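You operate a simulated robot arm through the tools that you are given. There is no shell and no other tool. Be economical: measure what you need, move in short steps, check, and stop when the job is done.

You run a simulated robot arm. Do the job below in one go: nothing can be reset, and whatever is moved stays where it is left.

TASK
Level the stirrer stand by its two bubbles, then stir the cup even.
Fine: free the yellow lever, turn both foot wheels, lock again; dial as set; switch off.

It is judged by the outcome, as a careful person would: the job done as asked, and still so three seconds after it is handed in. It fails if anything else is knocked over, pushed out of place, dropped, spilled or broken.

THE ROBOT
A 7-joint arm with a three-finger gripper, fixed in place. Base frame: the origin is at the foot of the arm, x ahead of it, y to its left, z up. Units: mm, rad, N and s.
Its first joint turns from -2.897 to 2.897 rad. Payload 2.69 kg.
The tool frame sits at the grasp point between the pads (the TCP): z along the fingers, y along the line on which they close. The tips reach 29 mm beyond it. The gripper opens to 120 mm. The gripper's body begins 78 mm behind the TCP.
Orientation is that of the tool frame in the base frame, as a unit quaternion [w, x, y, z]. With the fingers straight down and closing along the base's y, the tool's x points along the base's -x, its y along +y and its z along -z.

THE INTERFACE
- The arm moves only by the tool apply_moves. Its argument "moves" is a list that holds one entry, the list of rows, each a list of 7 numbers: the shift along the base's x, y, z in mm, then the turn, a rotation vector about the base's x, y, z in rad, then the opening, from 0 (shut) to 1 (fully open). In form: [[[dx, dy, dz, wx, wy, wz, gripper], ...]]. A call has 1 to 20 rows; each row is the pose to reach, as a shift and turn from the pose commanded when the call began. Rows are played at 5 a second. More than 50 mm and 0.15 rad between two rows, or a gripper value outside its range, and nothing of the call is played. Where a pose cannot be reached the arm comes as near as it can. A force on the tool above 90 N (or 10 N above the force at the start of the call, whichever is more), or a blocked arm, ends the call early, and 0.2 s more pass. Each finger halts on what it meets, pressing with about 44 N; the grip force reading is that of the motor and also rises with nothing between the fingers. The clock runs only during rows and for 0.2 s after the last one: add rows that repeat a pose to give the fingers time. The reply holds the time, the measured pose of the TCP, the force on the tool along the base axes, the opening and the grip force, in the units named above and with some noise, with the torque about the TCP (base axes, N m) and any sound that the robot's microphone picked up.
- Cameras (640 x 400 px; columns grow to the right, rows downward): "scene" is fixed at [404.9, -645.9, 1472.4]; the picture's right is [0.95, -0.32, 0.00], its down [-0.16, -0.48, -0.86] and it looks along [0.28, 0.82, -0.50] (base axes); focal length 339 px, centre (320, 200). "wrist" rides on the gripper at [63, 0, -104] in the tool frame; the picture's right is [0.00, 1.00, 0.00], its down [-0.83, 0.00, -0.56] and it looks along [-0.56, 0.00, 0.83] (tool axes); focal length 275 px, centre (320, 200). There is no depth. A picture from a camera that has moved, and an enlarged one, comes with that camera's place and axes in the base frame and with its lens. The place of the scene camera against the robot may be out by one fixed shift of up to 18 mm in any direction.
- capture(camera): a new picture of that camera. No time passes.
- raise_lower(by): slides the trunk up (or, below 0, down) by that many mm; the arm rides with it, the base frame stays. It gives what a move gives, with no picture.
- close_up(camera, box): a new picture of the part [left, top, right, bottom] of that camera's present view, enlarged. No time passes.
- sign_off(): hands the job in; it is judged then, once.

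Go step by step. Nothing tells you positions but the pictures and the camera data: compare them with the known pose of the tool, close in by small moves and look again before you grip or let go. The budget is 120 turns and 76 pictures, counting those below and the enlarged ones. Unless the task says otherwise, let go and move clear before handing in, and close with one line.

The tools are called after ">>>" by a JSON object that holds its "method" and its "body". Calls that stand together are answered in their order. apply_moves: Moves the arm, as the interface text tells. Its arguments: {"type":"object","properties":{"moves":{"type":"array"}},"required":["moves"]} The other tools are called the same way: raise_lower (by) slides the trunk up or down; capture (camera) takes a picture; close_up (camera, box) takes an enlarged picture of a part of a camera's view; sign_off () hands the job in.

At the start:

```text
t: 0.0
eef_pos: [491.1, 128.3, 1205.9]
ee_rot: [0.001, 0.0, 1.0, 0.0]
wrist_force: [0.4, -0.6, 0.3]
ft_torque: [0.01, -0.01, 0.0]
finger_gap: 120.0
grasp_force: 0.1
trunk travel left (down, up): [-350.0, 236.0]
```

scene: 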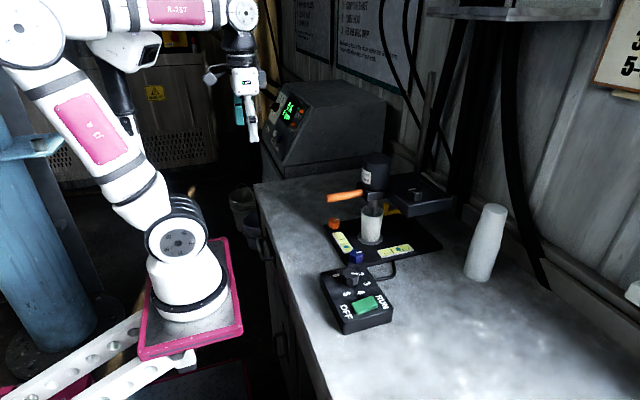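
wrist: 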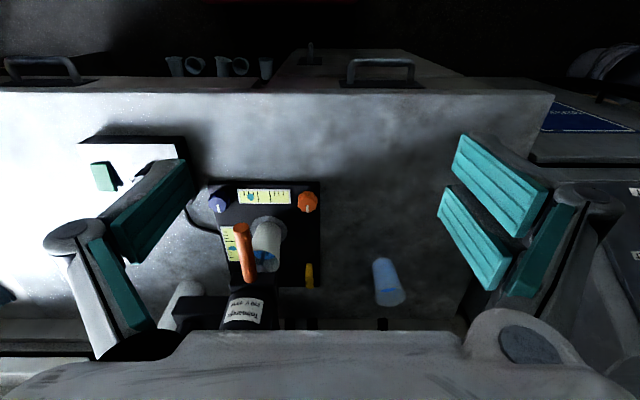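

I see a stirrer stand on a bench with two bubble vials, two foot wheels (blue, orange), a yellow lever and a controller box. I'll enlarge both views first.

>>> {"method": "close_up", "body": {"camera": "scene", "box": [300, 140, 460, 240]}}

>>> {"method": "close_up", "body": {"camera": "scene", "box": [300, 230, 428, 340]}}

>>> {"method": "close_up", "body": {"camera": "wrist", "box": [180, 170, 340, 340]}}

```text
4.00 times, centred on (380, 190) of scene
camera zoom: at [404.9, -645.9, 1472.4], right [0.95, -0.32, 0.0], down [-0.16, -0.48, -0.86], along [0.28, 0.82, -0.5], focal length 1356 px, centre (80, 240)
```

zoom: 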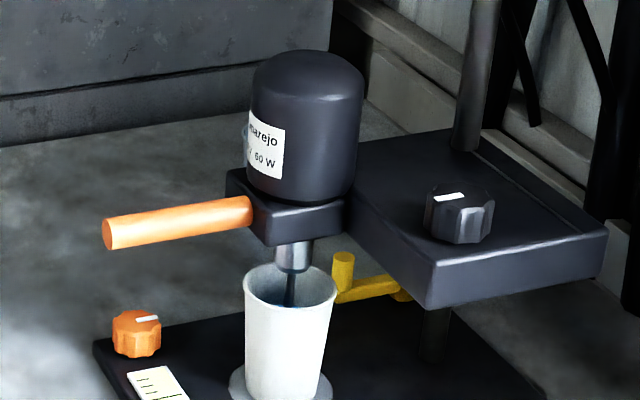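

```text
3.64 times, centred on (364, 285) of scene
camera zoom: at [404.9, -645.9, 1472.4], right [0.95, -0.32, 0.0], down [-0.16, -0.48, -0.86], along [0.28, 0.82, -0.5], focal length 1233 px, centre (160, -109)
```

zoom: 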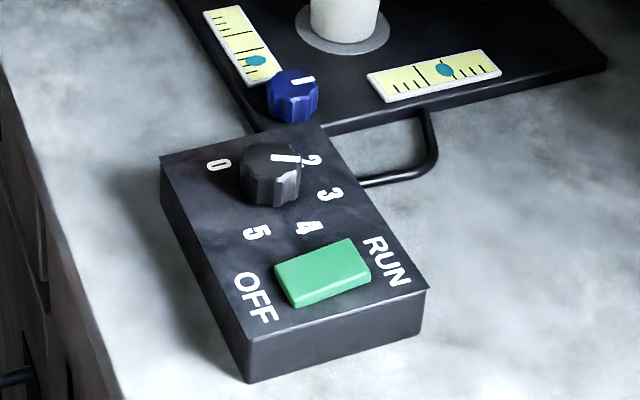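

```text
2.35 times, centred on (260, 255) of wrist
camera zoom: at [427.7, 129.6, 1309.3], right [0.0, 1.0, 0.0], down [0.83, 0.0, 0.56], along [0.56, 0.0, -0.83], focal length 648 px, centre (461, 71)
```

zoom: 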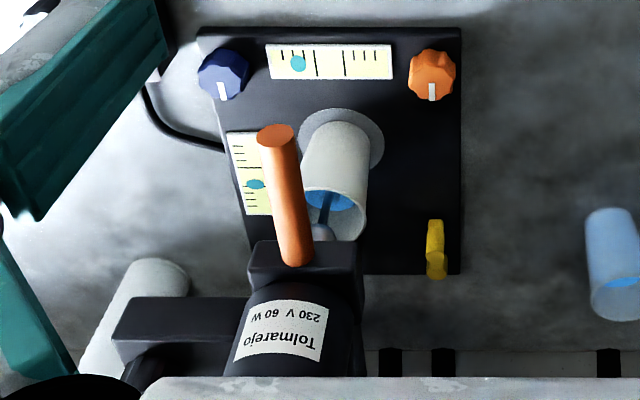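

The blue and orange wheels sit on the near corners, the vials along the plate edges, the yellow lever at the far left corner, and the control box lies toward -y. I'll shift the wrist camera sideways to triangulate.

>>> {"method": "apply_moves", "body": {"moves": [[[0, -40, 0, 0, 0, 0, 1], [0, -80, 0, 0, 0, 0, 1], [0, -120, 0, 0, 0, 0, 1], [0, -160, 0, 0, 0, 0, 1], [0, -200, 0, 0, 0, 0, 1], [0, -200, 0, 0, 0, 0, 1]]]}}

>>> {"method": "capture", "body": {"camera": "wrist"}}

```text
t: 1.4
eef_pos: [492.4, -71.1, 1204.4]
ee_rot: [0.001, 0.0, 1.0, -0.001]
wrist_force: [0.3, 0.9, -0.3]
ft_torque: [-0.04, 0.01, -0.01]
finger_gap: 120.0
grasp_force: 0.1
trunk travel left (down, up): [-350.0, 236.0]
```

```text
70 pictures are left
camera wrist: at [428.4, -71.0, 1308.8], right [0.0, 1.0, 0.0], down [0.83, 0.0, 0.56], along [0.56, 0.0, -0.83], focal length 275 px, centre (320, 200)
```

wrist: 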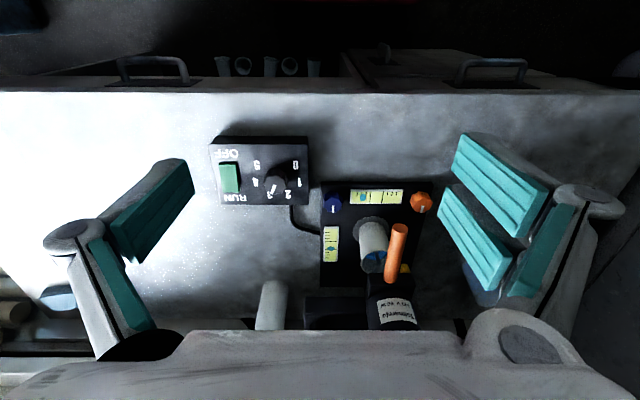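

Next I need precise pixels from this view.

>>> {"method": "close_up", "body": {"camera": "wrist", "box": [310, 170, 438, 290]}}

>>> {"method": "close_up", "body": {"camera": "wrist", "box": [200, 125, 328, 215]}}

```text
3.33 times, centred on (374, 230) of wrist
camera zoom: at [428.4, -71.0, 1308.8], right [0.0, 1.0, 0.0], down [0.83, 0.0, 0.56], along [0.56, 0.0, -0.83], focal length 918 px, centre (140, 100)
```

zoom: 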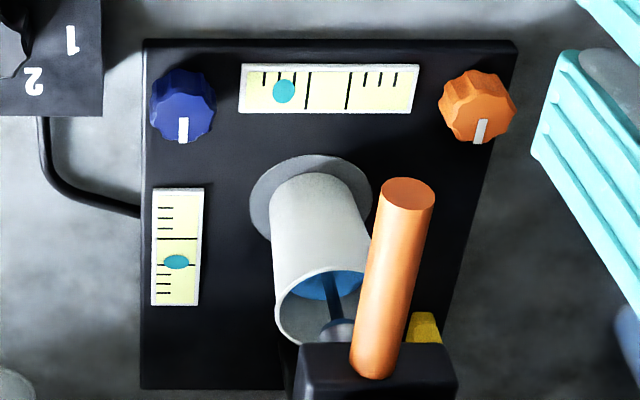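

```text
4.44 times, centred on (264, 170) of wrist
camera zoom: at [428.4, -71.0, 1308.8], right [0.0, 1.0, 0.0], down [0.83, 0.0, 0.56], along [0.56, 0.0, -0.83], focal length 1224 px, centre (569, 333)
```

zoom: 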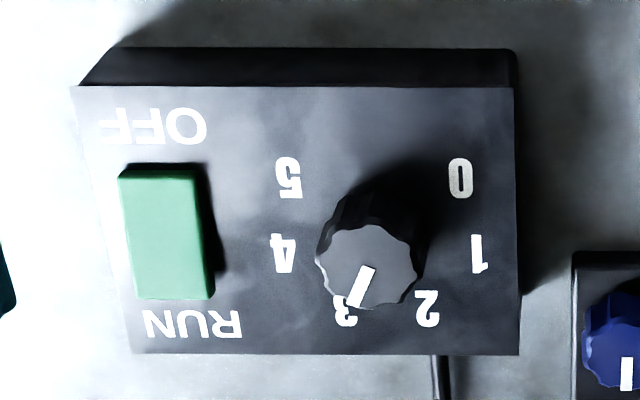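

Estimates: blue wheel about (705,-49,914), orange about (705,108,914), handle end (652,30,1038), dial near 3. I'll view the lever area from the +y side.

>>> {"method": "apply_moves", "body": {"moves": [[[0, 45, 0, 0, 0, 0, 1], [0, 90, 0, 0, 0, 0, 1], [0, 135, 0, 0, 0, 0, 1], [0, 180, 0, 0, 0, 0, 1], [0, 225, 0, 0, 0, 0, 1], [40, 240, -10, 0, 0, 0, 1], [80, 240, -20, 0, 0, 0, 1], [120, 240, -30, 0, 0, 0, 1], [160, 240, -40, 0, 0, 0, 1], [200, 240, -50, 0, 0, 0, 1], [200, 240, -50, 0, 0, 0, 1]]]}}

>>> {"method": "capture", "body": {"camera": "wrist"}}

```text
t: 3.8
eef_pos: [693.5, 167.6, 1155.7]
ee_rot: [0.001, 0.001, 1.0, 0.0]
wrist_force: [-0.2, 0.5, -0.6]
ft_torque: [0.02, -0.01, 0.0]
finger_gap: 120.1
grasp_force: 0.1
trunk travel left (down, up): [-350.0, 236.0]
```

```text
67 pictures are left
camera wrist: at [628.6, 168.8, 1259.2], right [0.0, 1.0, 0.0], down [0.83, 0.0, 0.56], along [0.56, 0.0, -0.83], focal length 275 px, centre (320, 200)
```

wrist: 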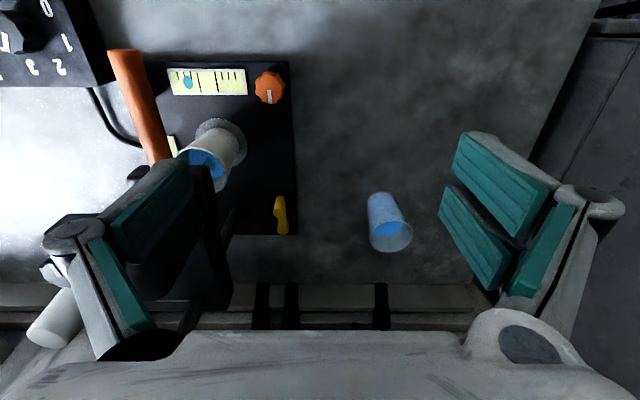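

>>> {"method": "close_up", "body": {"camera": "wrist", "box": [220, 150, 348, 250]}}

>>> {"method": "close_up", "body": {"camera": "wrist", "box": [140, 50, 300, 150]}}

```text
4.00 times, centred on (284, 200) of wrist
camera zoom: at [628.6, 168.8, 1259.2], right [0.0, 1.0, 0.0], down [0.83, 0.0, 0.56], along [0.56, 0.0, -0.83], focal length 1101 px, centre (464, 200)
```

zoom: 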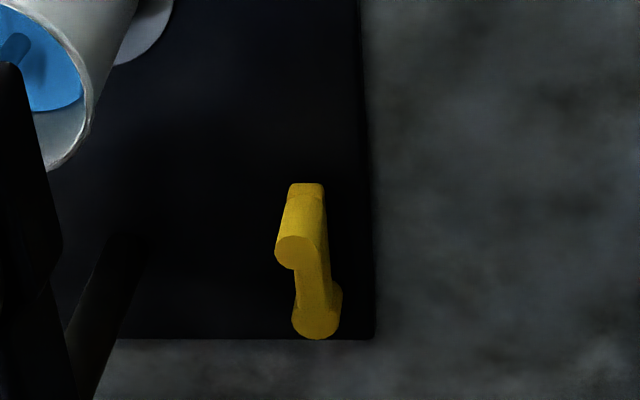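

```text
4.00 times, centred on (220, 100) of wrist
camera zoom: at [628.6, 168.8, 1259.2], right [0.0, 1.0, 0.0], down [0.83, 0.0, 0.56], along [0.56, 0.0, -0.83], focal length 1101 px, centre (720, 600)
```

zoom: 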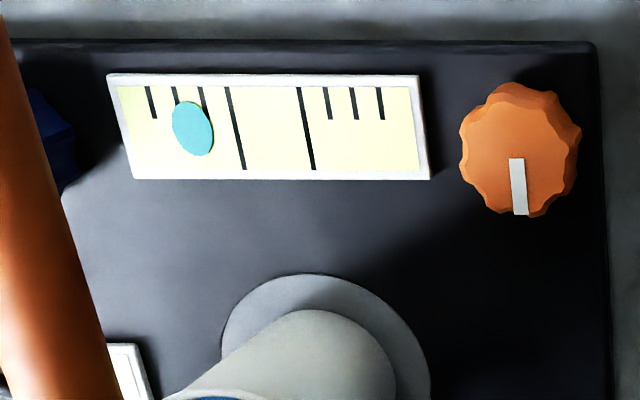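

The lever pivots at about (929,107), with an upright post at about (873,106) whose top is near z 930. I'll turn the tool so it closes along x, camera on the +y side, and look from there.

>>> {"method": "apply_moves", "body": {"moves": [[[20, 5, 0, 0, 0, -0.145, 0.6], [40, 10, 0, 0, 0, -0.29, 0.6], [60, 15, 0, 0, 0, -0.435, 0.6], [80, 20, 0, 0, 0, -0.58, 0.6], [100, 30, 0, 0, 0, -0.725, 0.6], [120, 40, 0, 0, 0, -0.87, 0.6], [140, 50, 0, 0, 0, -1.015, 0.6], [160, 50, 0, 0, 0, -1.16, 0.6], [180, 50, -10, 0, 0, -1.305, 0.6], [180, 50, -20, 0, 0, -1.45, 0.6], [180, 50, -30, 0, 0, -1.5708, 0.6], [180, 50, -30, 0, 0, -1.5708, 0.6]]]}}

>>> {"method": "capture", "body": {"camera": "wrist"}}

```text
t: 6.4
eef_pos: [870.8, 219.0, 1125.7]
ee_rot: [0.0, 0.707, 0.707, 0.0]
wrist_force: [-0.1, 1.3, -0.1]
ft_torque: [0.0, 0.02, 0.0]
finger_gap: 72.0
grasp_force: 0.1
trunk travel left (down, up): [-350.0, 236.0]
```

```text
64 pictures are left
camera wrist: at [870.2, 282.3, 1228.9], right [1.0, 0.0, 0.0], down [0.0, -0.83, 0.56], along [0.0, -0.56, -0.83], focal length 275 px, centre (320, 200)
```

wrist: 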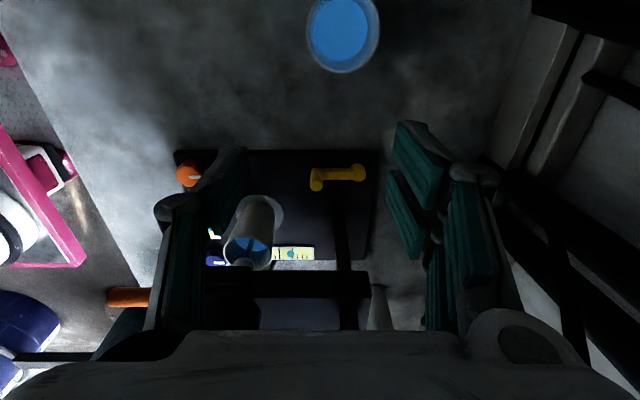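

>>> {"method": "close_up", "body": {"camera": "wrist", "box": [290, 140, 390, 210]}}

>>> {"method": "close_up", "body": {"camera": "wrist", "box": [160, 140, 400, 330]}}

```text
5.71 times, centred on (340, 175) of wrist
camera zoom: at [870.2, 282.3, 1228.9], right [1.0, 0.0, 0.0], down [0.0, -0.83, 0.56], along [0.0, -0.56, -0.83], focal length 1573 px, centre (206, 343)
```

zoom: 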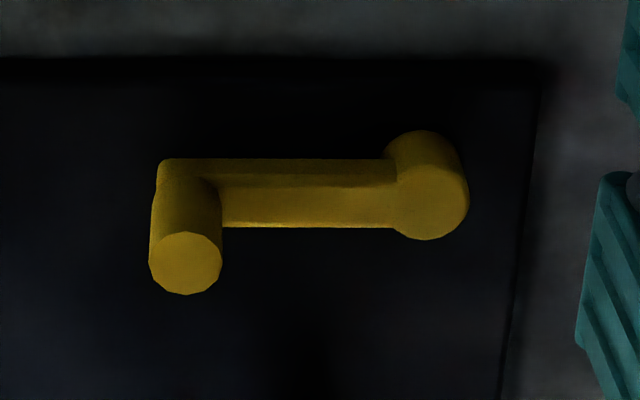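

```text
2.11 times, centred on (280, 235) of wrist
camera zoom: at [870.2, 282.3, 1228.9], right [1.0, 0.0, 0.0], down [0.0, -0.83, 0.56], along [0.0, -0.56, -0.83], focal length 580 px, centre (404, 126)
```

zoom: 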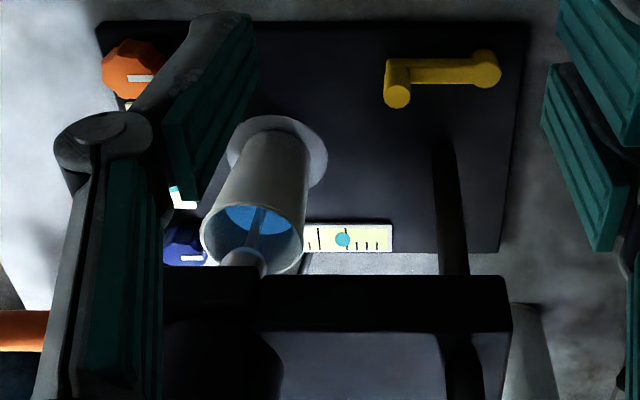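

Triangulated: post top (866,108,940), radius 7.7; pivot (920,109). I'll bring the open fingers above it and check clearance before descending.

>>> {"method": "apply_moves", "body": {"moves": [[[-2, -40, -20, 0, 0, 0, 0.6], [-5, -80, -50, 0, 0, 0, 0.6], [-5, -111, -80, 0, 0, 0, 0.6], [-5, -111, -110, 0, 0, 0, 0.6], [-5, -111, -110, 0, 0, 0, 0.6]]]}}

>>> {"method": "capture", "body": {"camera": "scene"}}

>>> {"method": "capture", "body": {"camera": "wrist"}}

```text
t: 7.6
eef_pos: [866.4, 106.8, 1015.5]
ee_rot: [-0.001, 0.707, 0.707, 0.0]
wrist_force: [-0.6, 0.0, -1.0]
ft_torque: [0.01, 0.0, 0.0]
finger_gap: 72.0
grasp_force: 0.0
trunk travel left (down, up): [-350.0, 236.0]
```

```text
61 pictures are left
```

scene: 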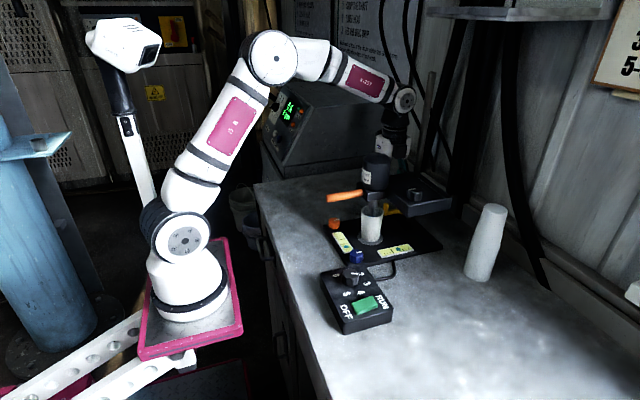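

```text
60 pictures are left
camera wrist: at [865.6, 171.2, 1119.5], right [1.0, 0.0, 0.0], down [0.0, -0.83, 0.56], along [0.0, -0.56, -0.83], focal length 275 px, centre (320, 200)
```

wrist: 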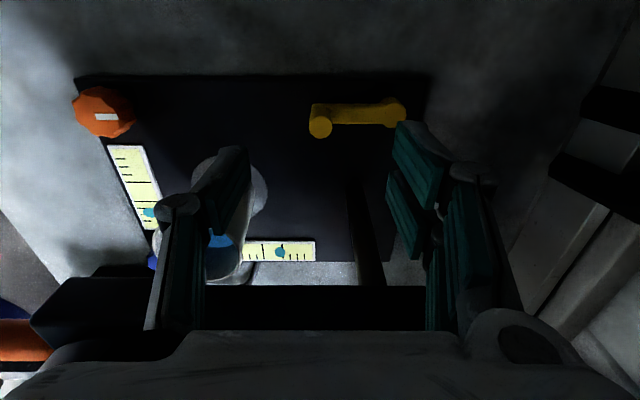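

Clear. Narrow to about 42 mm, descend over the post to TCP z 947, then close.

>>> {"method": "apply_moves", "body": {"moves": [[[0, 1, 0, 0, 0, 0, 0.35], [0, 1, -25, 0, 0, 0, 0.35], [0, 1, -50, 0, 0, 0, 0.35], [0, 1, -68, 0, 0, 0, 0.35], [0, 1, -68, 0, 0, 0, 0.35], [0, 1, -68, 0, 0, 0, 0.1], [0, 1, -68, 0, 0, 0, 0.1], [0, 1, -68, 0, 0, 0, 0.1]]]}}

>>> {"method": "capture", "body": {"camera": "wrist"}}

```text
t: 9.4
eef_pos: [866.6, 107.7, 948.8]
ee_rot: [0.0, 0.708, 0.707, 0.0]
wrist_force: [4.4, -0.2, -1.9]
ft_torque: [0.08, -0.14, -0.01]
finger_gap: 14.1
grasp_force: 40.5
trunk travel left (down, up): [-350.0, 236.0]
```

```text
59 pictures are left
camera wrist: at [865.4, 172.6, 1051.4], right [1.0, 0.0, 0.0], down [0.0, -0.83, 0.56], along [0.0, -0.56, -0.83], focal length 275 px, centre (320, 200)
```

wrist: 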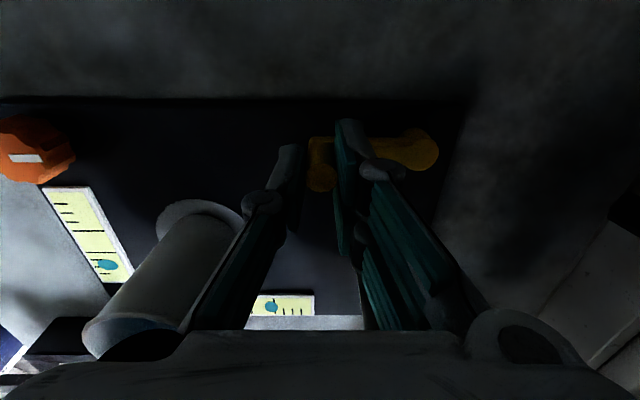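

Gripped the post. Try swinging it gently toward +y about the pivot.

>>> {"method": "apply_moves", "body": {"moves": [[[0.3, 5.4, 0, 0, 0, 0, 0.1], [1.1, 10.8, 0, 0, 0, 0, 0.1], [2.4, 16.1, 0, 0, 0, 0, 0.1], [2.4, 16.1, 0, 0, 0, 0, 0.1]]]}}

```text
t: 10.4
eef_pos: [868.9, 125.6, 947.9]
ee_rot: [0.001, 0.707, 0.707, 0.001]
wrist_force: [5.4, -2.9, 0.8]
ft_torque: [-0.13, -0.14, -0.04]
finger_gap: 14.4
grasp_force: 40.7
trunk travel left (down, up): [-350.0, 236.0]
```

It swings freely; continue along the arc.

>>> {"method": "apply_moves", "body": {"moves": [[[4.3, 10, 0, 0, 0, 0, 0.1], [10.4, 19, 0, 0, 0, 0, 0.1], [14.1, 23, 0, 0, 0, 0, 0.1], [14.1, 23, 0, 0, 0, 0, 0.1]]]}}

>>> {"method": "capture", "body": {"camera": "wrist"}}

```text
t: 11.4
eef_pos: [883.6, 145.8, 947.6]
ee_rot: [0.0, 0.707, 0.707, 0.0]
wrist_force: [4.7, -9.7, -0.3]
ft_torque: [-0.71, 0.23, -0.14]
finger_gap: 14.6
grasp_force: 40.6
trunk travel left (down, up): [-350.0, 236.0]
```

```text
58 pictures are left
camera wrist: at [882.4, 211.3, 1051.2], right [1.0, 0.0, 0.0], down [0.0, -0.83, 0.56], along [0.0, -0.56, -0.83], focal length 275 px, centre (320, 200)
```

wrist: 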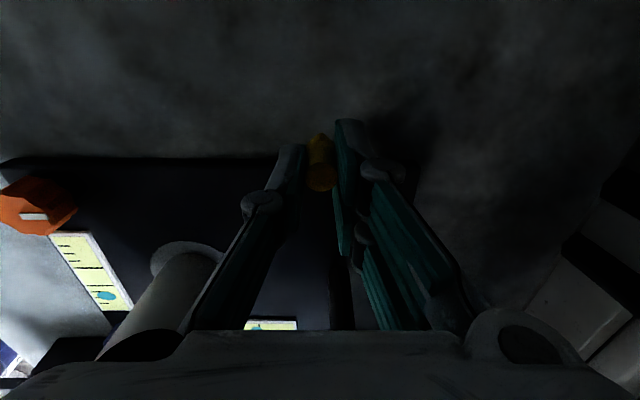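

>>> {"method": "apply_moves", "body": {"moves": [[[3.5, 3.4, 0, 0, 0, 0, 0.1], [7.2, 6.4, 0, 0, 0, 0, 0.1], [7.2, 6.4, 0, 0, 0, 0, 0.1]]]}}

>>> {"method": "close_up", "body": {"camera": "scene", "box": [300, 160, 460, 260]}}

```text
t: 12.2
eef_pos: [891.7, 152.3, 948.9]
ee_rot: [0.001, 0.706, 0.708, 0.001]
wrist_force: [8.9, -16.6, 1.1]
ft_torque: [-0.78, 0.1, -0.14]
finger_gap: 14.6
grasp_force: 40.3
trunk travel left (down, up): [-350.0, 236.0]
```

```text
4.00 times, centred on (380, 210) of scene
camera zoom: at [404.9, -645.9, 1472.4], right [0.95, -0.32, 0.0], down [-0.16, -0.48, -0.86], along [0.28, 0.82, -0.5], focal length 1356 px, centre (80, 160)
```

zoom: 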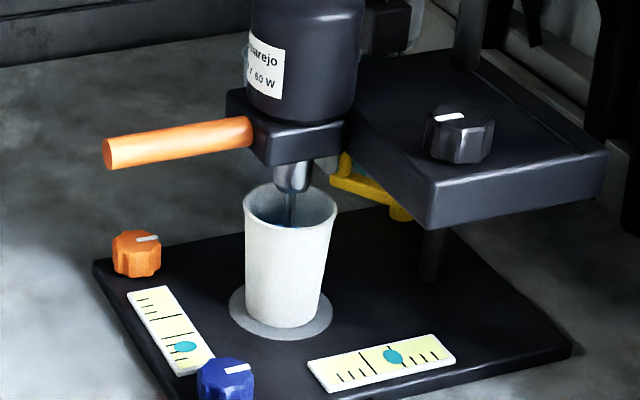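

>>> {"method": "apply_moves", "body": {"moves": [[[4.5, 3, 0, 0, 0, 0, 0.1], [9.3, 5.4, 0, 0, 0, 0, 0.1], [9.3, 5.4, 0, 0, 0, 0, 0.1]]]}}

>>> {"method": "capture", "body": {"camera": "wrist"}}

```text
t: 13.0
eef_pos: [900.8, 157.9, 948.7]
ee_rot: [0.001, 0.707, 0.707, 0.001]
wrist_force: [8.6, -22.5, 2.2]
ft_torque: [-0.59, 0.23, -0.15]
finger_gap: 14.6
grasp_force: 41.4
trunk travel left (down, up): [-350.0, 236.0]
```

```text
56 pictures are left
camera wrist: at [899.2, 222.0, 1051.0], right [1.0, 0.0, 0.0], down [0.0, -0.83, 0.56], along [0.0, -0.56, -0.83], focal length 275 px, centre (320, 200)
```

wrist: 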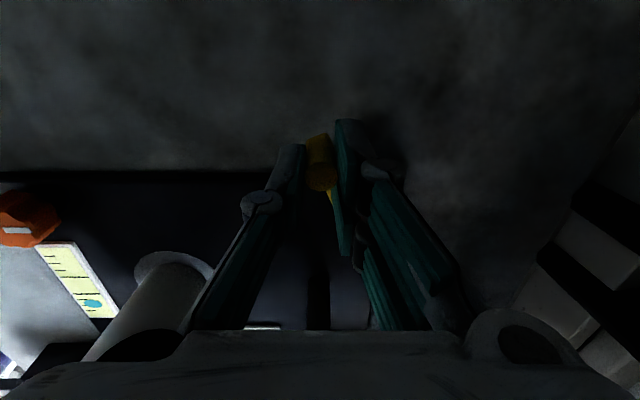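

The load is radial only (my radius is slightly long), so the lever is not at a stop. Continue with a shorter radius toward 90°.

>>> {"method": "apply_moves", "body": {"moves": [[[4.5, -2, 0, 0, 0, 0, 0.1], [9.5, -1.5, 0, 0, 0, 0, 0.1], [14, -2, 0, 0, 0, 0, 0.1], [18, -2, 0, 0, 0, 0, 0.1], [18, -2, 0, 0, 0, 0, 0.1]]]}}

```text
t: 14.2
eef_pos: [906.2, 159.8, 948.1]
ee_rot: [-0.011, 0.707, 0.707, -0.01]
wrist_force: [-82.6, -3.1, 16.5]
ft_torque: [0.15, 1.54, 0.2]
finger_gap: 14.6
grasp_force: 41.0
trunk travel left (down, up): [-350.0, 236.0]
```

That's the end stop, about 75° open. Relieve the load, release and rise.

>>> {"method": "apply_moves", "body": {"moves": [[[-8, 0, 0, 0, 0, 0, 0.1], [-13, 1, 0, 0, 0, 0, 0.1], [-13, 1, 0, 0, 0, 0, 0.1]]]}}

```text
t: 15.0
eef_pos: [903.6, 158.6, 947.3]
ee_rot: [0.0, 0.707, 0.707, 0.0]
wrist_force: [-22.8, 5.7, -3.3]
ft_torque: [0.53, 0.91, 0.21]
finger_gap: 14.2
grasp_force: 40.8
trunk travel left (down, up): [-350.0, 236.0]
```

>>> {"method": "apply_moves", "body": {"moves": [[[-2, 0, 0, 0, 0, 0, 0.35], [-2, 0, 0, 0, 0, 0, 0.35], [-2, 0, 30, 0, 0, 0, 0.35], [-2, 0, 70, 0, 0, 0, 0.35], [-2, 30, 110, 0, 0, 0, 0.35], [-2, 50, 150, 0, 0, 0, 0.35], [-2, 50, 150, 0, 0, 0, 0.35]]]}}

>>> {"method": "capture", "body": {"camera": "wrist"}}

```text
t: 16.6
eef_pos: [903.4, 208.8, 1096.7]
ee_rot: [0.0, 0.707, 0.707, 0.0]
wrist_force: [-0.2, 0.7, -0.6]
ft_torque: [0.02, -0.01, 0.0]
finger_gap: 42.1
grasp_force: 0.0
trunk travel left (down, up): [-350.0, 236.0]
```

```text
55 pictures are left
camera wrist: at [901.7, 272.9, 1200.3], right [1.0, 0.0, 0.0], down [0.0, -0.83, 0.56], along [0.0, -0.56, -0.83], focal length 275 px, centre (320, 200)
```

wrist: 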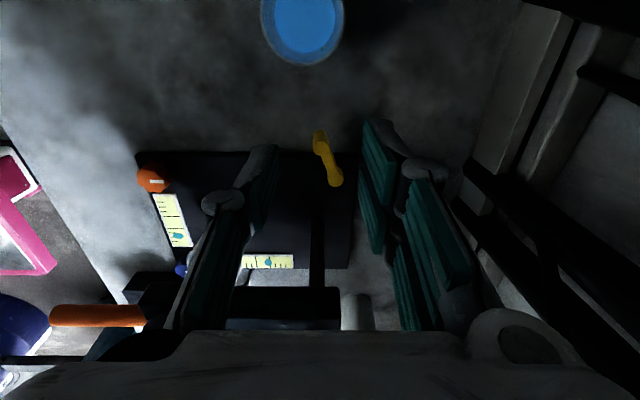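

The lever is freed. Next, go above the orange wheel with the camera still on the +y side.

>>> {"method": "apply_moves", "body": {"moves": [[[-45, 0, 0, 0, 0, 0, 0.55], [-90, 0, 0, 0, 0, 0, 0.55], [-135, 0, 0, 0, 0, 0, 0.55], [-175, -20, -20, 0, 0, 0, 0.55], [-199, -50, -45, 0, 0, 0, 0.55], [-199, -85, -80, 0, 0, 0, 0.55], [-199, -100, -110, 0, 0, 0, 0.55], [-199, -100, -120, 0, 0, 0, 0.55], [-199, -100, -120, 0, 0, 0, 0.55]]]}}

>>> {"method": "capture", "body": {"camera": "wrist"}}

```text
t: 18.6
eef_pos: [703.6, 109.4, 978.2]
ee_rot: [0.0, 0.707, 0.707, 0.0]
wrist_force: [-0.2, 0.6, -0.2]
ft_torque: [0.0, -0.03, 0.0]
finger_gap: 65.9
grasp_force: 0.0
trunk travel left (down, up): [-350.0, 236.0]
```

```text
54 pictures are left
camera wrist: at [702.4, 173.1, 1081.6], right [1.0, 0.0, 0.0], down [0.0, -0.83, 0.56], along [0.0, -0.56, -0.83], focal length 275 px, centre (320, 200)
```

wrist: 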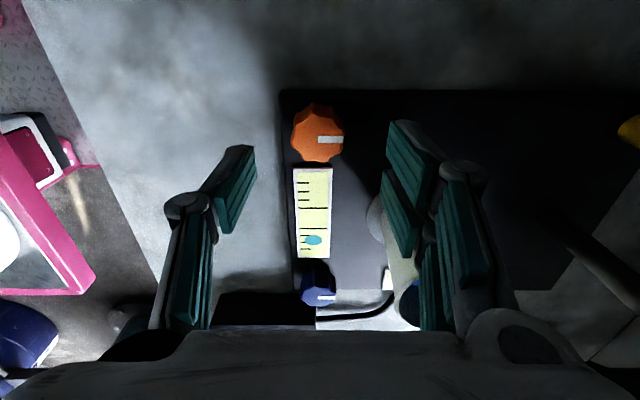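

Aligned. Descend to TCP z 928 and grip the wheel.

>>> {"method": "apply_moves", "body": {"moves": [[[-1, -2, -25, 0, 0, 0, 0.5], [-1, -2, -50, 0, 0, 0, 0.5], [-1, -2, -50, 0, 0, 0, 0.5], [-1, -2, -50, 0, 0, 0, 0.2], [-1, -2, -50, 0, 0, 0, 0.2], [-1, -2, -50, 0, 0, 0, 0.2]]]}}

>>> {"method": "capture", "body": {"camera": "wrist"}}

```text
t: 20.0
eef_pos: [702.8, 107.2, 929.3]
ee_rot: [0.001, 0.707, 0.707, 0.001]
wrist_force: [-2.7, 0.3, -2.4]
ft_torque: [0.28, -0.09, 0.01]
finger_gap: 32.1
grasp_force: 45.2
trunk travel left (down, up): [-350.0, 236.0]
```

```text
53 pictures are left
camera wrist: at [701.1, 170.9, 1031.7], right [1.0, 0.0, 0.0], down [0.0, -0.83, 0.56], along [0.0, -0.56, -0.83], focal length 275 px, centre (320, 200)
```

wrist: 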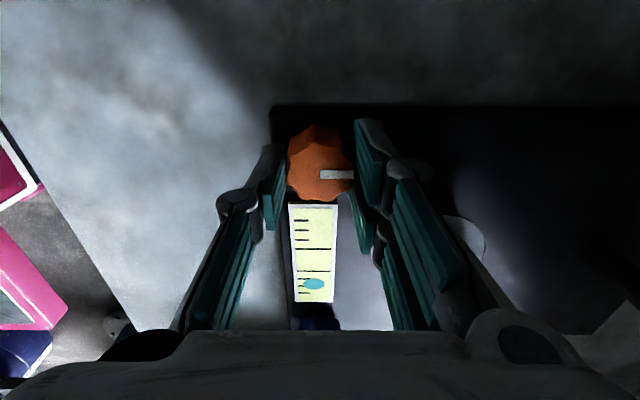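

Good grip with the vial in view. Turn +0.75 rad and see the bubble.

>>> {"method": "apply_moves", "body": {"moves": [[[0, 0, 0, 0, 0, 0.14, 0.2], [0, 0, 0, 0, 0, 0.28, 0.2], [0, 0, 0, 0, 0, 0.42, 0.2], [0, 0, 0, 0, 0, 0.56, 0.2], [0, 0, 0, 0, 0, 0.7, 0.2], [0, 0, 0, 0, 0, 0.7, 0.2]]]}}

>>> {"method": "capture", "body": {"camera": "wrist"}}

```text
t: 21.4
eef_pos: [703.4, 106.0, 928.6]
ee_rot: [0.001, 0.421, 0.907, 0.0]
wrist_force: [2.4, 1.9, -0.5]
ft_torque: [0.37, 0.16, -0.02]
finger_gap: 32.0
grasp_force: 44.9
trunk travel left (down, up): [-350.0, 236.0]
```

```text
52 pictures are left
camera wrist: at [661.0, 156.1, 1031.7], right [0.76, 0.65, 0.0], down [0.54, -0.63, 0.56], along [0.36, -0.42, -0.83], focal length 275 px, centre (320, 200)
```

wrist: 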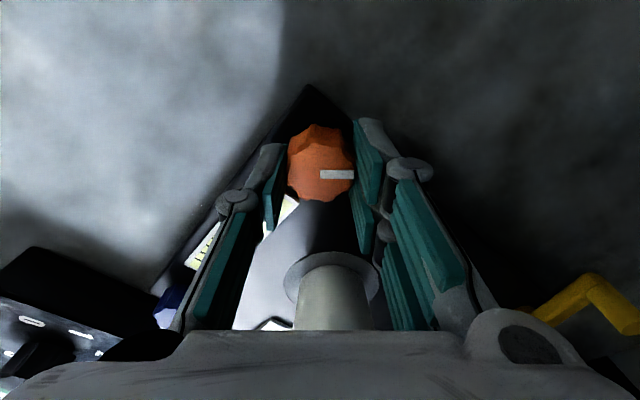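

>>> {"method": "close_up", "body": {"camera": "scene", "box": [320, 220, 430, 290]}}

```text
5.71 times, centred on (375, 255) of scene
camera zoom: at [404.9, -645.9, 1472.4], right [0.95, -0.32, 0.0], down [-0.16, -0.48, -0.86], along [0.28, 0.82, -0.5], focal length 1938 px, centre (6, -114)
```

zoom: 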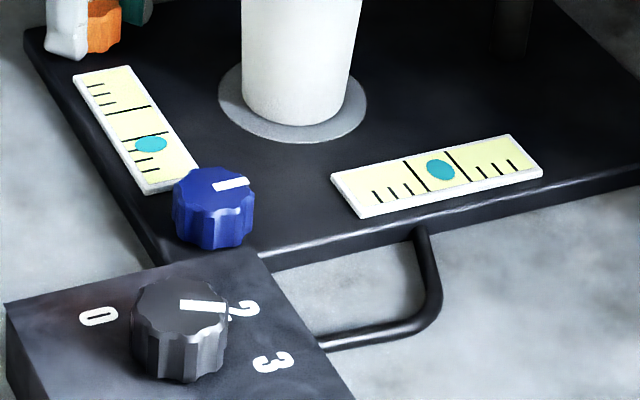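

Good: turning CCW moves both bubbles the right way, and the scene close-up gauges them well. Turn orange about 0.8 more.

>>> {"method": "apply_moves", "body": {"moves": [[[0, 0, 0, 0, 0, 0.14, 0.2], [0, 0, 0, 0, 0, 0.28, 0.2], [0, 0, 0, 0, 0, 0.42, 0.2], [0, 0, 0, 0, 0, 0.56, 0.2], [0, 0, 0, 0, 0, 0.7, 0.2], [0, 0, 0, 0, 0, 0.8, 0.2], [0, 0, 0, 0, 0, 0.8, 0.2], [0, 0, 0, 0, 0, 0.8, 0.2]]]}}

>>> {"method": "close_up", "body": {"camera": "scene", "box": [320, 220, 430, 290]}}

```text
t: 23.2
eef_pos: [702.6, 106.7, 928.3]
ee_rot: [0.0, 0.036, 0.999, 0.0]
wrist_force: [4.1, 18.0, 9.9]
ft_torque: [0.6, 0.27, 0.0]
finger_gap: 32.2
grasp_force: 45.0
trunk travel left (down, up): [-350.0, 236.0]
```

```text
5.71 times, centred on (375, 255) of scene
camera zoom: at [404.9, -645.9, 1472.4], right [0.95, -0.32, 0.0], down [-0.16, -0.48, -0.86], along [0.28, 0.82, -0.5], focal length 1938 px, centre (6, -114)
```

zoom: 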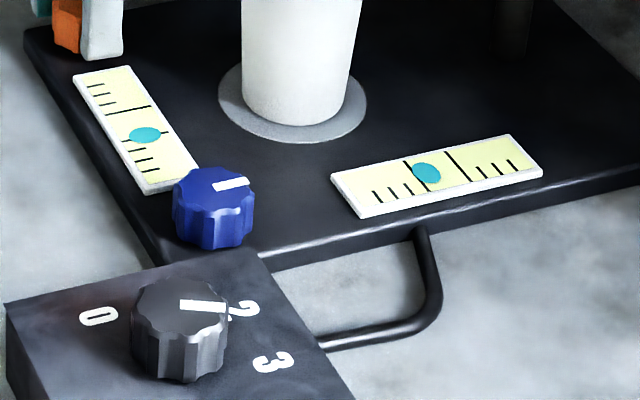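

Bubble A is still about 15 px off and B slightly past, so the blue wheel should go the other way. Release, rise over the handle and cross to blue with the tool turned +0.85.

>>> {"method": "apply_moves", "body": {"moves": [[[0, 0, 0, 0, 0, 0, 0.5], [0, 0, 0, 0, 0, 0, 0.5], [0, 0, 50, 0, 0, 0, 0.5], [-10, 0, 100, 0, 0, 0, 0.5], [-25, 0, 150, 0, 0, 0, 0.5], [-40, 0, 190, 0, 0, 0, 0.5], [-40, -40, 190, 0, 0, 0.12, 0.5], [-40, -80, 190, 0, 0, 0.26, 0.5], [-40, -120, 190, 0, 0, 0.4, 0.5], [-40, -156, 190, 0, 0, 0.54, 0.5], [-20, -156, 160, 0, 0, 0.68, 0.5], [0, -156, 120, 0, 0, 0.82, 0.5], [2, -156, 80, 0, 0, 0.92, 0.5], [2, -156, 55, 0, 0, 0.92, 0.5], [2, -156, 55, 0, 0, 0.92, 0.5]]]}}

>>> {"method": "capture", "body": {"camera": "wrist"}}

>>> {"method": "close_up", "body": {"camera": "scene", "box": [320, 220, 430, 290]}}

```text
refused: row 4 steps farther than a row can; nothing moved
```

```text
49 pictures are left
camera wrist: at [639.2, 112.9, 1031.6], right [0.06, 1.0, 0.0], down [0.83, -0.05, 0.56], along [0.56, -0.04, -0.83], focal length 275 px, centre (320, 200)
```

wrist: 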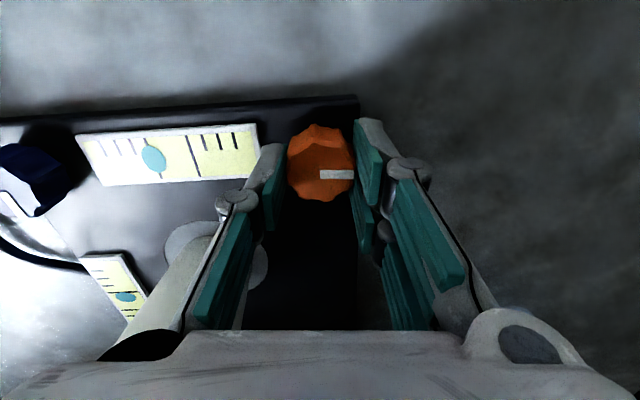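

```text
5.71 times, centred on (375, 255) of scene
camera zoom: at [404.9, -645.9, 1472.4], right [0.95, -0.32, 0.0], down [-0.16, -0.48, -0.86], along [0.28, 0.82, -0.5], focal length 1938 px, centre (6, -114)
```

zoom: 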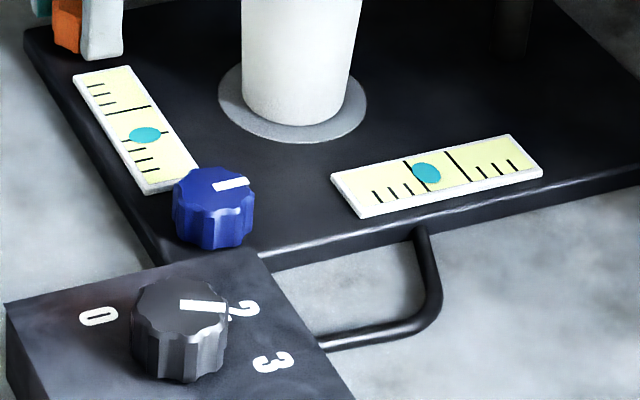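

The step was too long; I'll use smaller rows.

>>> {"method": "apply_moves", "body": {"moves": [[[0, 0, 0, 0, 0, 0, 0.5], [0, 0, 0, 0, 0, 0, 0.5], [0, 0, 45, 0, 0, 0, 0.5], [-10, 0, 90, 0, 0, 0, 0.5], [-20, 0, 130, 0, 0, 0, 0.5], [-30, 0, 165, 0, 0, 0, 0.5], [-40, -10, 190, 0, 0, 0, 0.5], [-40, -50, 190, 0, 0, 0.12, 0.5], [-40, -90, 190, 0, 0, 0.26, 0.5], [-40, -130, 190, 0, 0, 0.4, 0.5], [-40, -156, 190, 0, 0, 0.54, 0.5], [-20, -156, 155, 0, 0, 0.68, 0.5], [0, -156, 115, 0, 0, 0.82, 0.5], [2, -156, 80, 0, 0, 0.92, 0.5], [2, -156, 55, 0, 0, 0.92, 0.5], [2, -156, 55, 0, 0, 0.92, 0.5]]]}}

>>> {"method": "capture", "body": {"camera": "wrist"}}

```text
t: 26.6
eef_pos: [703.9, -50.2, 982.1]
ee_rot: [0.0, -0.412, 0.911, 0.001]
wrist_force: [-0.4, -0.4, 0.0]
ft_torque: [-0.01, 0.04, -0.02]
finger_gap: 60.0
grasp_force: 0.0
trunk travel left (down, up): [-350.0, 236.0]
```

```text
47 pictures are left
camera wrist: at [662.0, -96.7, 1085.2], right [-0.75, 0.66, 0.0], down [0.55, 0.63, 0.56], along [0.37, 0.42, -0.83], focal length 275 px, centre (320, 200)
```

wrist: 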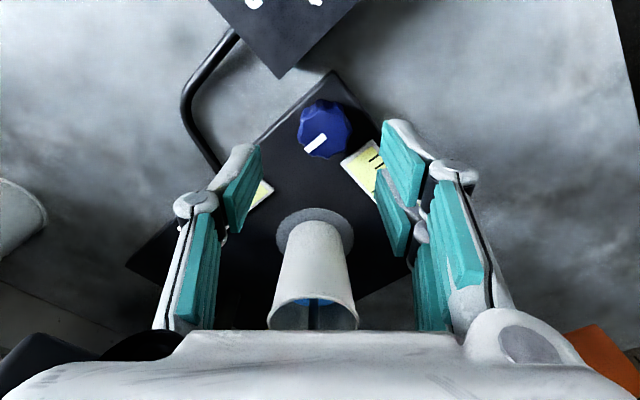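

Slight shift, descend, grip blue, then turn -0.75.

>>> {"method": "apply_moves", "body": {"moves": [[[-1, 2.5, -25, 0, 0, 0, 0.5], [-1, 2.5, -54, 0, 0, 0, 0.5], [-1, 2.5, -54, 0, 0, 0, 0.5], [-1, 2.5, -54, 0, 0, 0, 0.2], [-1, 2.5, -54, 0, 0, 0, 0.2], [-1, 2.5, -54, 0, 0, 0, 0.2]]]}}

>>> {"method": "close_up", "body": {"camera": "scene", "box": [320, 220, 430, 290]}}

```text
t: 28.0
eef_pos: [703.3, -47.8, 928.7]
ee_rot: [0.0, -0.411, 0.912, 0.001]
wrist_force: [-4.2, 2.6, -3.0]
ft_torque: [0.27, -0.12, -0.03]
finger_gap: 32.2
grasp_force: 44.8
trunk travel left (down, up): [-350.0, 236.0]
```

```text
5.71 times, centred on (375, 255) of scene
camera zoom: at [404.9, -645.9, 1472.4], right [0.95, -0.32, 0.0], down [-0.16, -0.48, -0.86], along [0.28, 0.82, -0.5], focal length 1938 px, centre (6, -114)
```

zoom: 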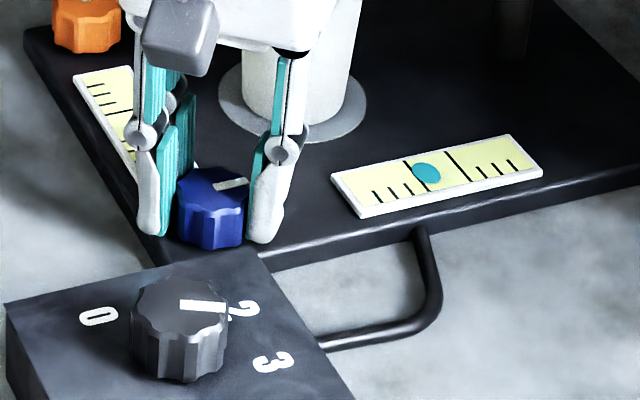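

>>> {"method": "apply_moves", "body": {"moves": [[[0, 0, 0, 0, 0, -0.14, 0.2], [0, 0, 0, 0, 0, -0.28, 0.2], [0, 0, 0, 0, 0, -0.42, 0.2], [0, 0, 0, 0, 0, -0.56, 0.2], [0, 0, 0, 0, 0, -0.7, 0.2], [0, 0, 0, 0, 0, -0.8, 0.2], [0, 0, 0, 0, 0, -0.8, 0.2], [0, 0, 0, 0, 0, -0.8, 0.2]]]}}

>>> {"method": "capture", "body": {"camera": "wrist"}}

>>> {"method": "close_up", "body": {"camera": "scene", "box": [320, 220, 430, 290]}}

```text
t: 29.8
eef_pos: [702.8, -48.1, 929.2]
ee_rot: [0.0, -0.024, 1.0, 0.0]
wrist_force: [2.6, -15.8, -20.9]
ft_torque: [-0.45, -0.08, 0.03]
finger_gap: 32.1
grasp_force: 45.0
trunk travel left (down, up): [-350.0, 236.0]
```

```text
45 pictures are left
camera wrist: at [640.4, -50.3, 1031.7], right [-0.05, 1.0, 0.0], down [0.83, 0.04, 0.56], along [0.55, 0.03, -0.83], focal length 275 px, centre (320, 200)
```

wrist: 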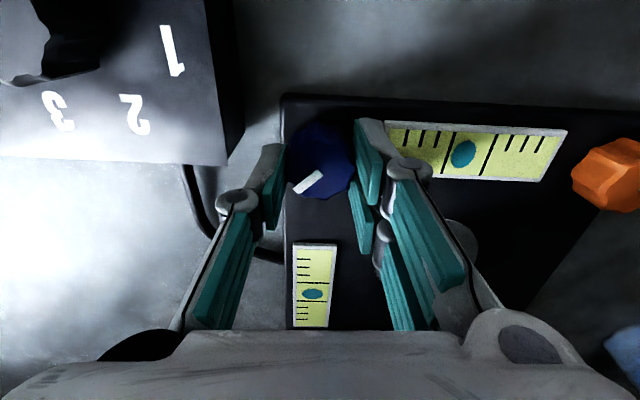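

```text
5.71 times, centred on (375, 255) of scene
camera zoom: at [404.9, -645.9, 1472.4], right [0.95, -0.32, 0.0], down [-0.16, -0.48, -0.86], along [0.28, 0.82, -0.5], focal length 1938 px, centre (6, -114)
```

zoom: 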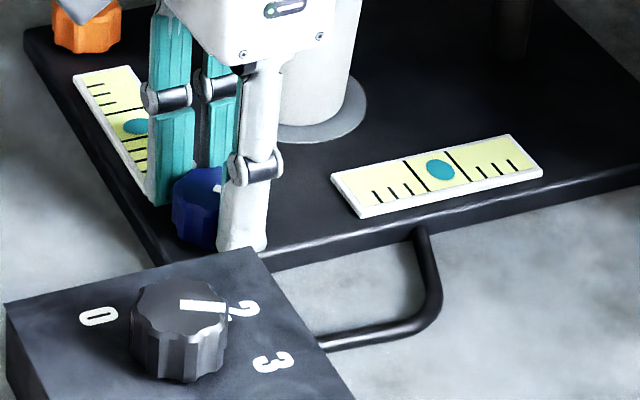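

Both bubbles are now visible from here; zoom to measure.

>>> {"method": "close_up", "body": {"camera": "wrist", "box": [370, 100, 580, 200]}}

>>> {"method": "close_up", "body": {"camera": "wrist", "box": [280, 235, 350, 335]}}

```text
3.05 times, centred on (475, 150) of wrist
camera zoom: at [640.4, -50.3, 1031.7], right [-0.05, 1.0, 0.0], down [0.83, 0.04, 0.56], along [0.55, 0.03, -0.83], focal length 839 px, centre (-152, 352)
```

zoom: 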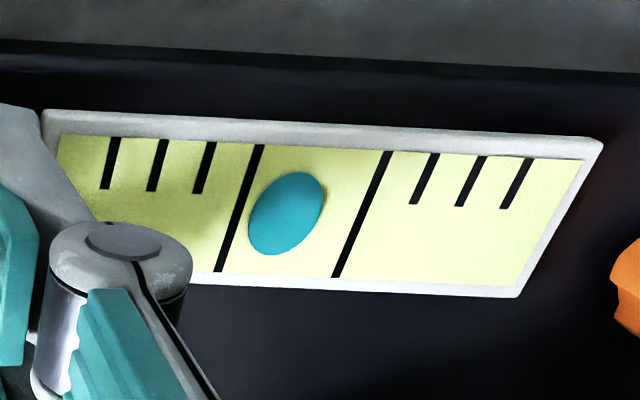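

```text
4.00 times, centred on (315, 285) of wrist
camera zoom: at [640.4, -50.3, 1031.7], right [-0.05, 1.0, 0.0], down [0.83, 0.04, 0.56], along [0.55, 0.03, -0.83], focal length 1101 px, centre (340, -140)
```

zoom: 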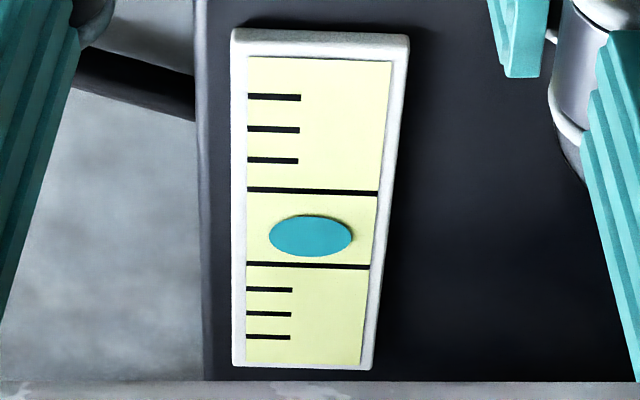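

Blue did its job: both bubbles are inside their lines, each about 10% off. A final +0.25 rad on orange should centre both. Release and cross back.

>>> {"method": "apply_moves", "body": {"moves": [[[0, 0, 0, 0, 0, 0, 0.5], [0, 0, 0, 0, 0, 0, 0.5], [0, 0, 45, 0, 0, 0, 0.5], [-10, 0, 90, 0, 0, 0, 0.5], [-20, 0, 130, 0, 0, 0, 0.5], [-30, 0, 165, 0, 0, 0, 0.5], [-40, 10, 190, 0, 0, 0, 0.5], [-40, 50, 190, 0, 0, -0.1, 0.5], [-40, 90, 190, 0, 0, -0.2, 0.5], [-40, 130, 190, 0, 0, -0.3, 0.5], [-30, 155, 175, 0, 0, -0.4, 0.5], [-15, 155, 140, 0, 0, -0.5, 0.5], [0, 155, 100, 0, 0, -0.5, 0.5], [0, 155, 55, 0, 0, -0.5, 0.5], [0, 155, 55, 0, 0, -0.5, 0.5]]]}}

>>> {"method": "capture", "body": {"camera": "wrist"}}

>>> {"method": "close_up", "body": {"camera": "scene", "box": [320, 220, 430, 290]}}

```text
t: 33.0
eef_pos: [702.3, 108.3, 983.4]
ee_rot: [0.0, 0.223, 0.975, 0.0]
wrist_force: [-1.2, -0.1, -0.1]
ft_torque: [-0.02, -0.03, 0.01]
finger_gap: 60.1
grasp_force: 0.0
trunk travel left (down, up): [-350.0, 236.0]
```

```text
41 pictures are left
camera wrist: at [645.5, 136.4, 1086.5], right [0.43, 0.9, 0.0], down [0.75, -0.36, 0.56], along [0.5, -0.24, -0.83], focal length 275 px, centre (320, 200)
```

wrist: 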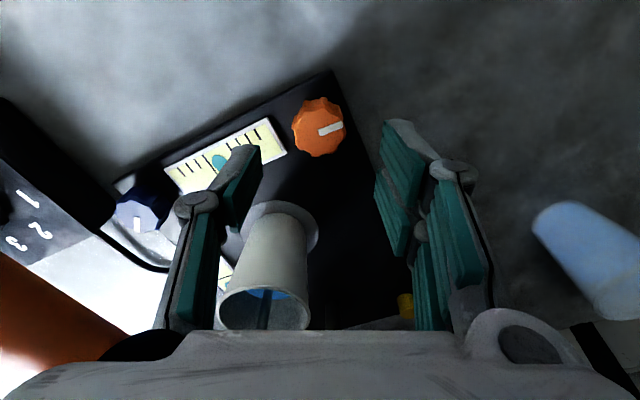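

```text
5.71 times, centred on (375, 255) of scene
camera zoom: at [404.9, -645.9, 1472.4], right [0.95, -0.32, 0.0], down [-0.16, -0.48, -0.86], along [0.28, 0.82, -0.5], focal length 1938 px, centre (6, -114)
```

zoom: 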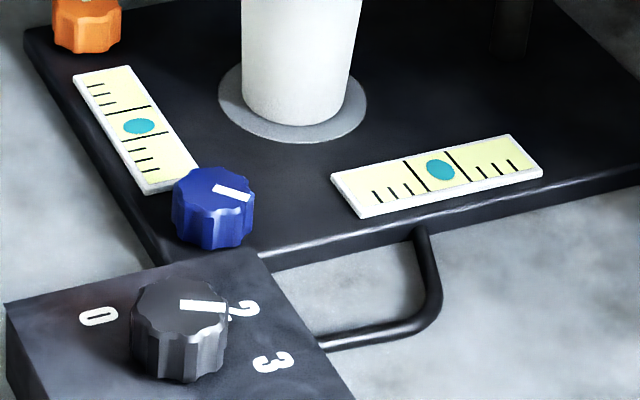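

>>> {"method": "apply_moves", "body": {"moves": [[[0, -1.5, -25, 0, 0, 0, 0.5], [0, -1.5, -54, 0, 0, 0, 0.5], [0, -1.5, -54, 0, 0, 0, 0.5], [0, -1.5, -54, 0, 0, 0, 0.2], [0, -1.5, -54, 0, 0, 0, 0.2], [0, -1.5, -54, 0, 0, 0, 0.2], [0, -1.5, -54, 0, 0, 0.13, 0.2], [0, -1.5, -54, 0, 0, 0.26, 0.2], [0, -1.5, -54, 0, 0, 0.26, 0.2], [0, -1.5, -54, 0, 0, 0.26, 0.5], [0, -1.5, -54, 0, 0, 0.26, 0.5], [0, -1.5, -10, 0, 0, 0.26, 0.5], [0, -1.5, 35, 0, 0, 0.26, 0.5], [-20, 20, 75, 0, 0, 0.26, 0.5], [-30, 50, 110, 0, 0, 0.26, 0.5], [-30, 50, 110, 0, 0, 0.26, 0.5]]]}}

>>> {"method": "close_up", "body": {"camera": "scene", "box": [325, 225, 365, 255]}}

>>> {"method": "close_up", "body": {"camera": "scene", "box": [373, 240, 417, 262]}}

```text
t: 36.4
eef_pos: [673.5, 159.0, 1095.6]
ee_rot: [0.0, 0.096, 0.995, 0.0]
wrist_force: [0.4, -0.3, -0.1]
ft_torque: [0.0, 0.01, 0.0]
finger_gap: 59.9
grasp_force: 0.0
trunk travel left (down, up): [-350.0, 236.0]
```

```text
13.33 times, centred on (345, 240) of scene
camera zoom: at [404.9, -645.9, 1472.4], right [0.95, -0.32, 0.0], down [-0.16, -0.48, -0.86], along [0.28, 0.82, -0.5], focal length 4522 px, centre (-13, -333)
```

zoom: 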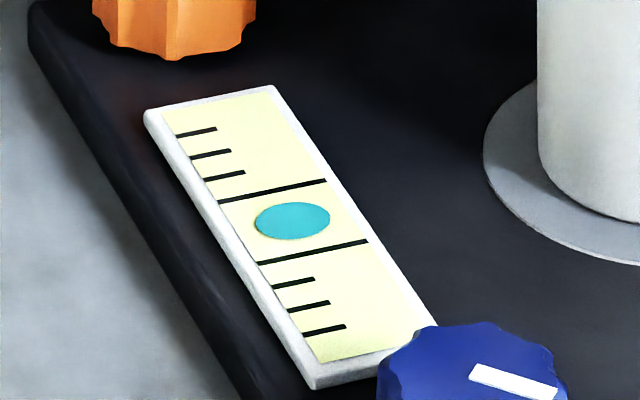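

```text
14.55 times, centred on (395, 251) of scene
camera zoom: at [404.9, -645.9, 1472.4], right [0.95, -0.32, 0.0], down [-0.16, -0.48, -0.86], along [0.28, 0.82, -0.5], focal length 4933 px, centre (-771, -542)
```

zoom: 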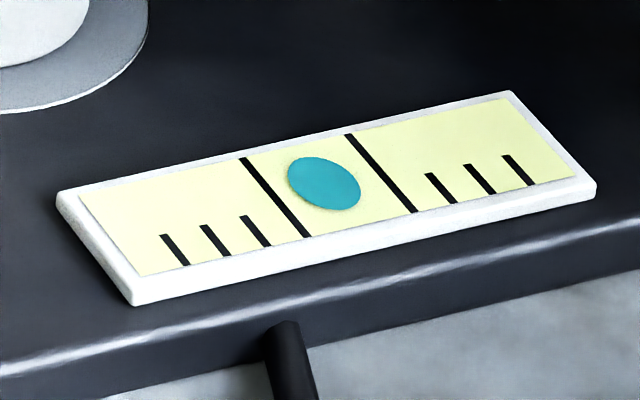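

Both bubbles are dead centre. Now return to the lever, tool turned back to close along x.

>>> {"method": "apply_moves", "body": {"moves": [[[20, 10, 0, 0, 0, -0.14, 0.5], [45, 20, 0, 0, 0, -0.28, 0.45], [70, 30, 0, 0, 0, -0.42, 0.4], [95, 40, 0, 0, 0, -0.56, 0.4], [120, 40, 0, 0, 0, -0.7, 0.4], [145, 40, 0, 0, 0, -0.84, 0.4], [170, 40, 0, 0, 0, -0.98, 0.4], [195, 30, 0, 0, 0, -1.12, 0.4], [215, 20, 0, 0, 0, -1.26, 0.4], [228, 10, -20, 0, 0, -1.38, 0.4], [228, 0, -50, 0, 0, -1.38, 0.4], [228, 0, -80, 0, 0, -1.38, 0.4], [228, 0, -80, 0, 0, -1.38, 0.4]]]}}

>>> {"method": "capture", "body": {"camera": "wrist"}}

```text
t: 39.2
eef_pos: [902.8, 157.0, 1013.3]
ee_rot: [0.0, 0.707, 0.707, 0.0]
wrist_force: [0.3, -0.5, 0.0]
ft_torque: [0.0, 0.04, 0.0]
finger_gap: 48.2
grasp_force: 0.0
trunk travel left (down, up): [-350.0, 236.0]
```

```text
37 pictures are left
camera wrist: at [901.0, 221.0, 1116.9], right [1.0, 0.0, 0.0], down [0.0, -0.83, 0.56], along [0.0, -0.56, -0.83], focal length 275 px, centre (320, 200)
```

wrist: 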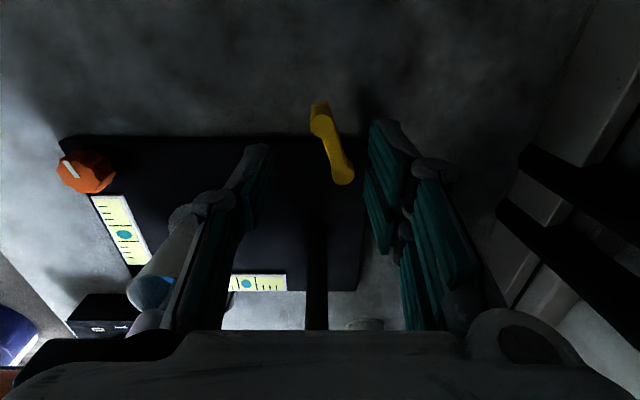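

>>> {"method": "apply_moves", "body": {"moves": [[[-1.5, 2, -30, 0, 0, 0, 0.35], [-1.5, 2, -65, 0, 0, 0, 0.35], [-1.5, 2, -65, 0, 0, 0, 0.35], [-1.5, 2, -65, 0, 0, 0, 0.1], [-1.5, 2, -65, 0, 0, 0, 0.1], [-1.5, 2, -65, 0, 0, 0, 0.1]]]}}

>>> {"method": "capture", "body": {"camera": "wrist"}}

```text
t: 40.6
eef_pos: [899.8, 159.3, 949.1]
ee_rot: [0.001, 0.708, 0.706, -0.001]
wrist_force: [1.3, -5.6, -3.0]
ft_torque: [-0.14, -0.03, -0.13]
finger_gap: 14.4
grasp_force: 40.9
trunk travel left (down, up): [-350.0, 236.0]
```

```text
36 pictures are left
camera wrist: at [898.8, 223.4, 1051.4], right [1.0, 0.0, 0.0], down [0.0, -0.83, 0.56], along [0.0, -0.56, -0.83], focal length 275 px, centre (320, 200)
```

wrist: 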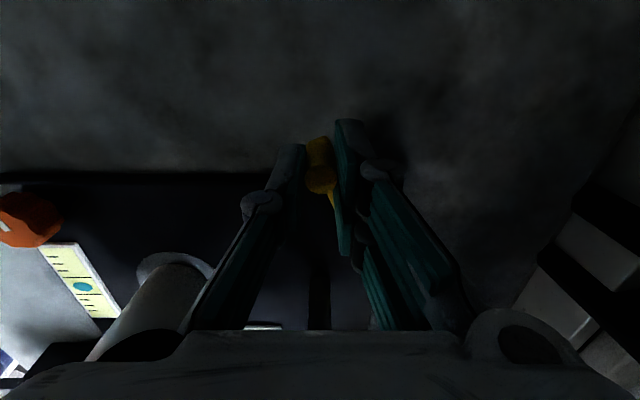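

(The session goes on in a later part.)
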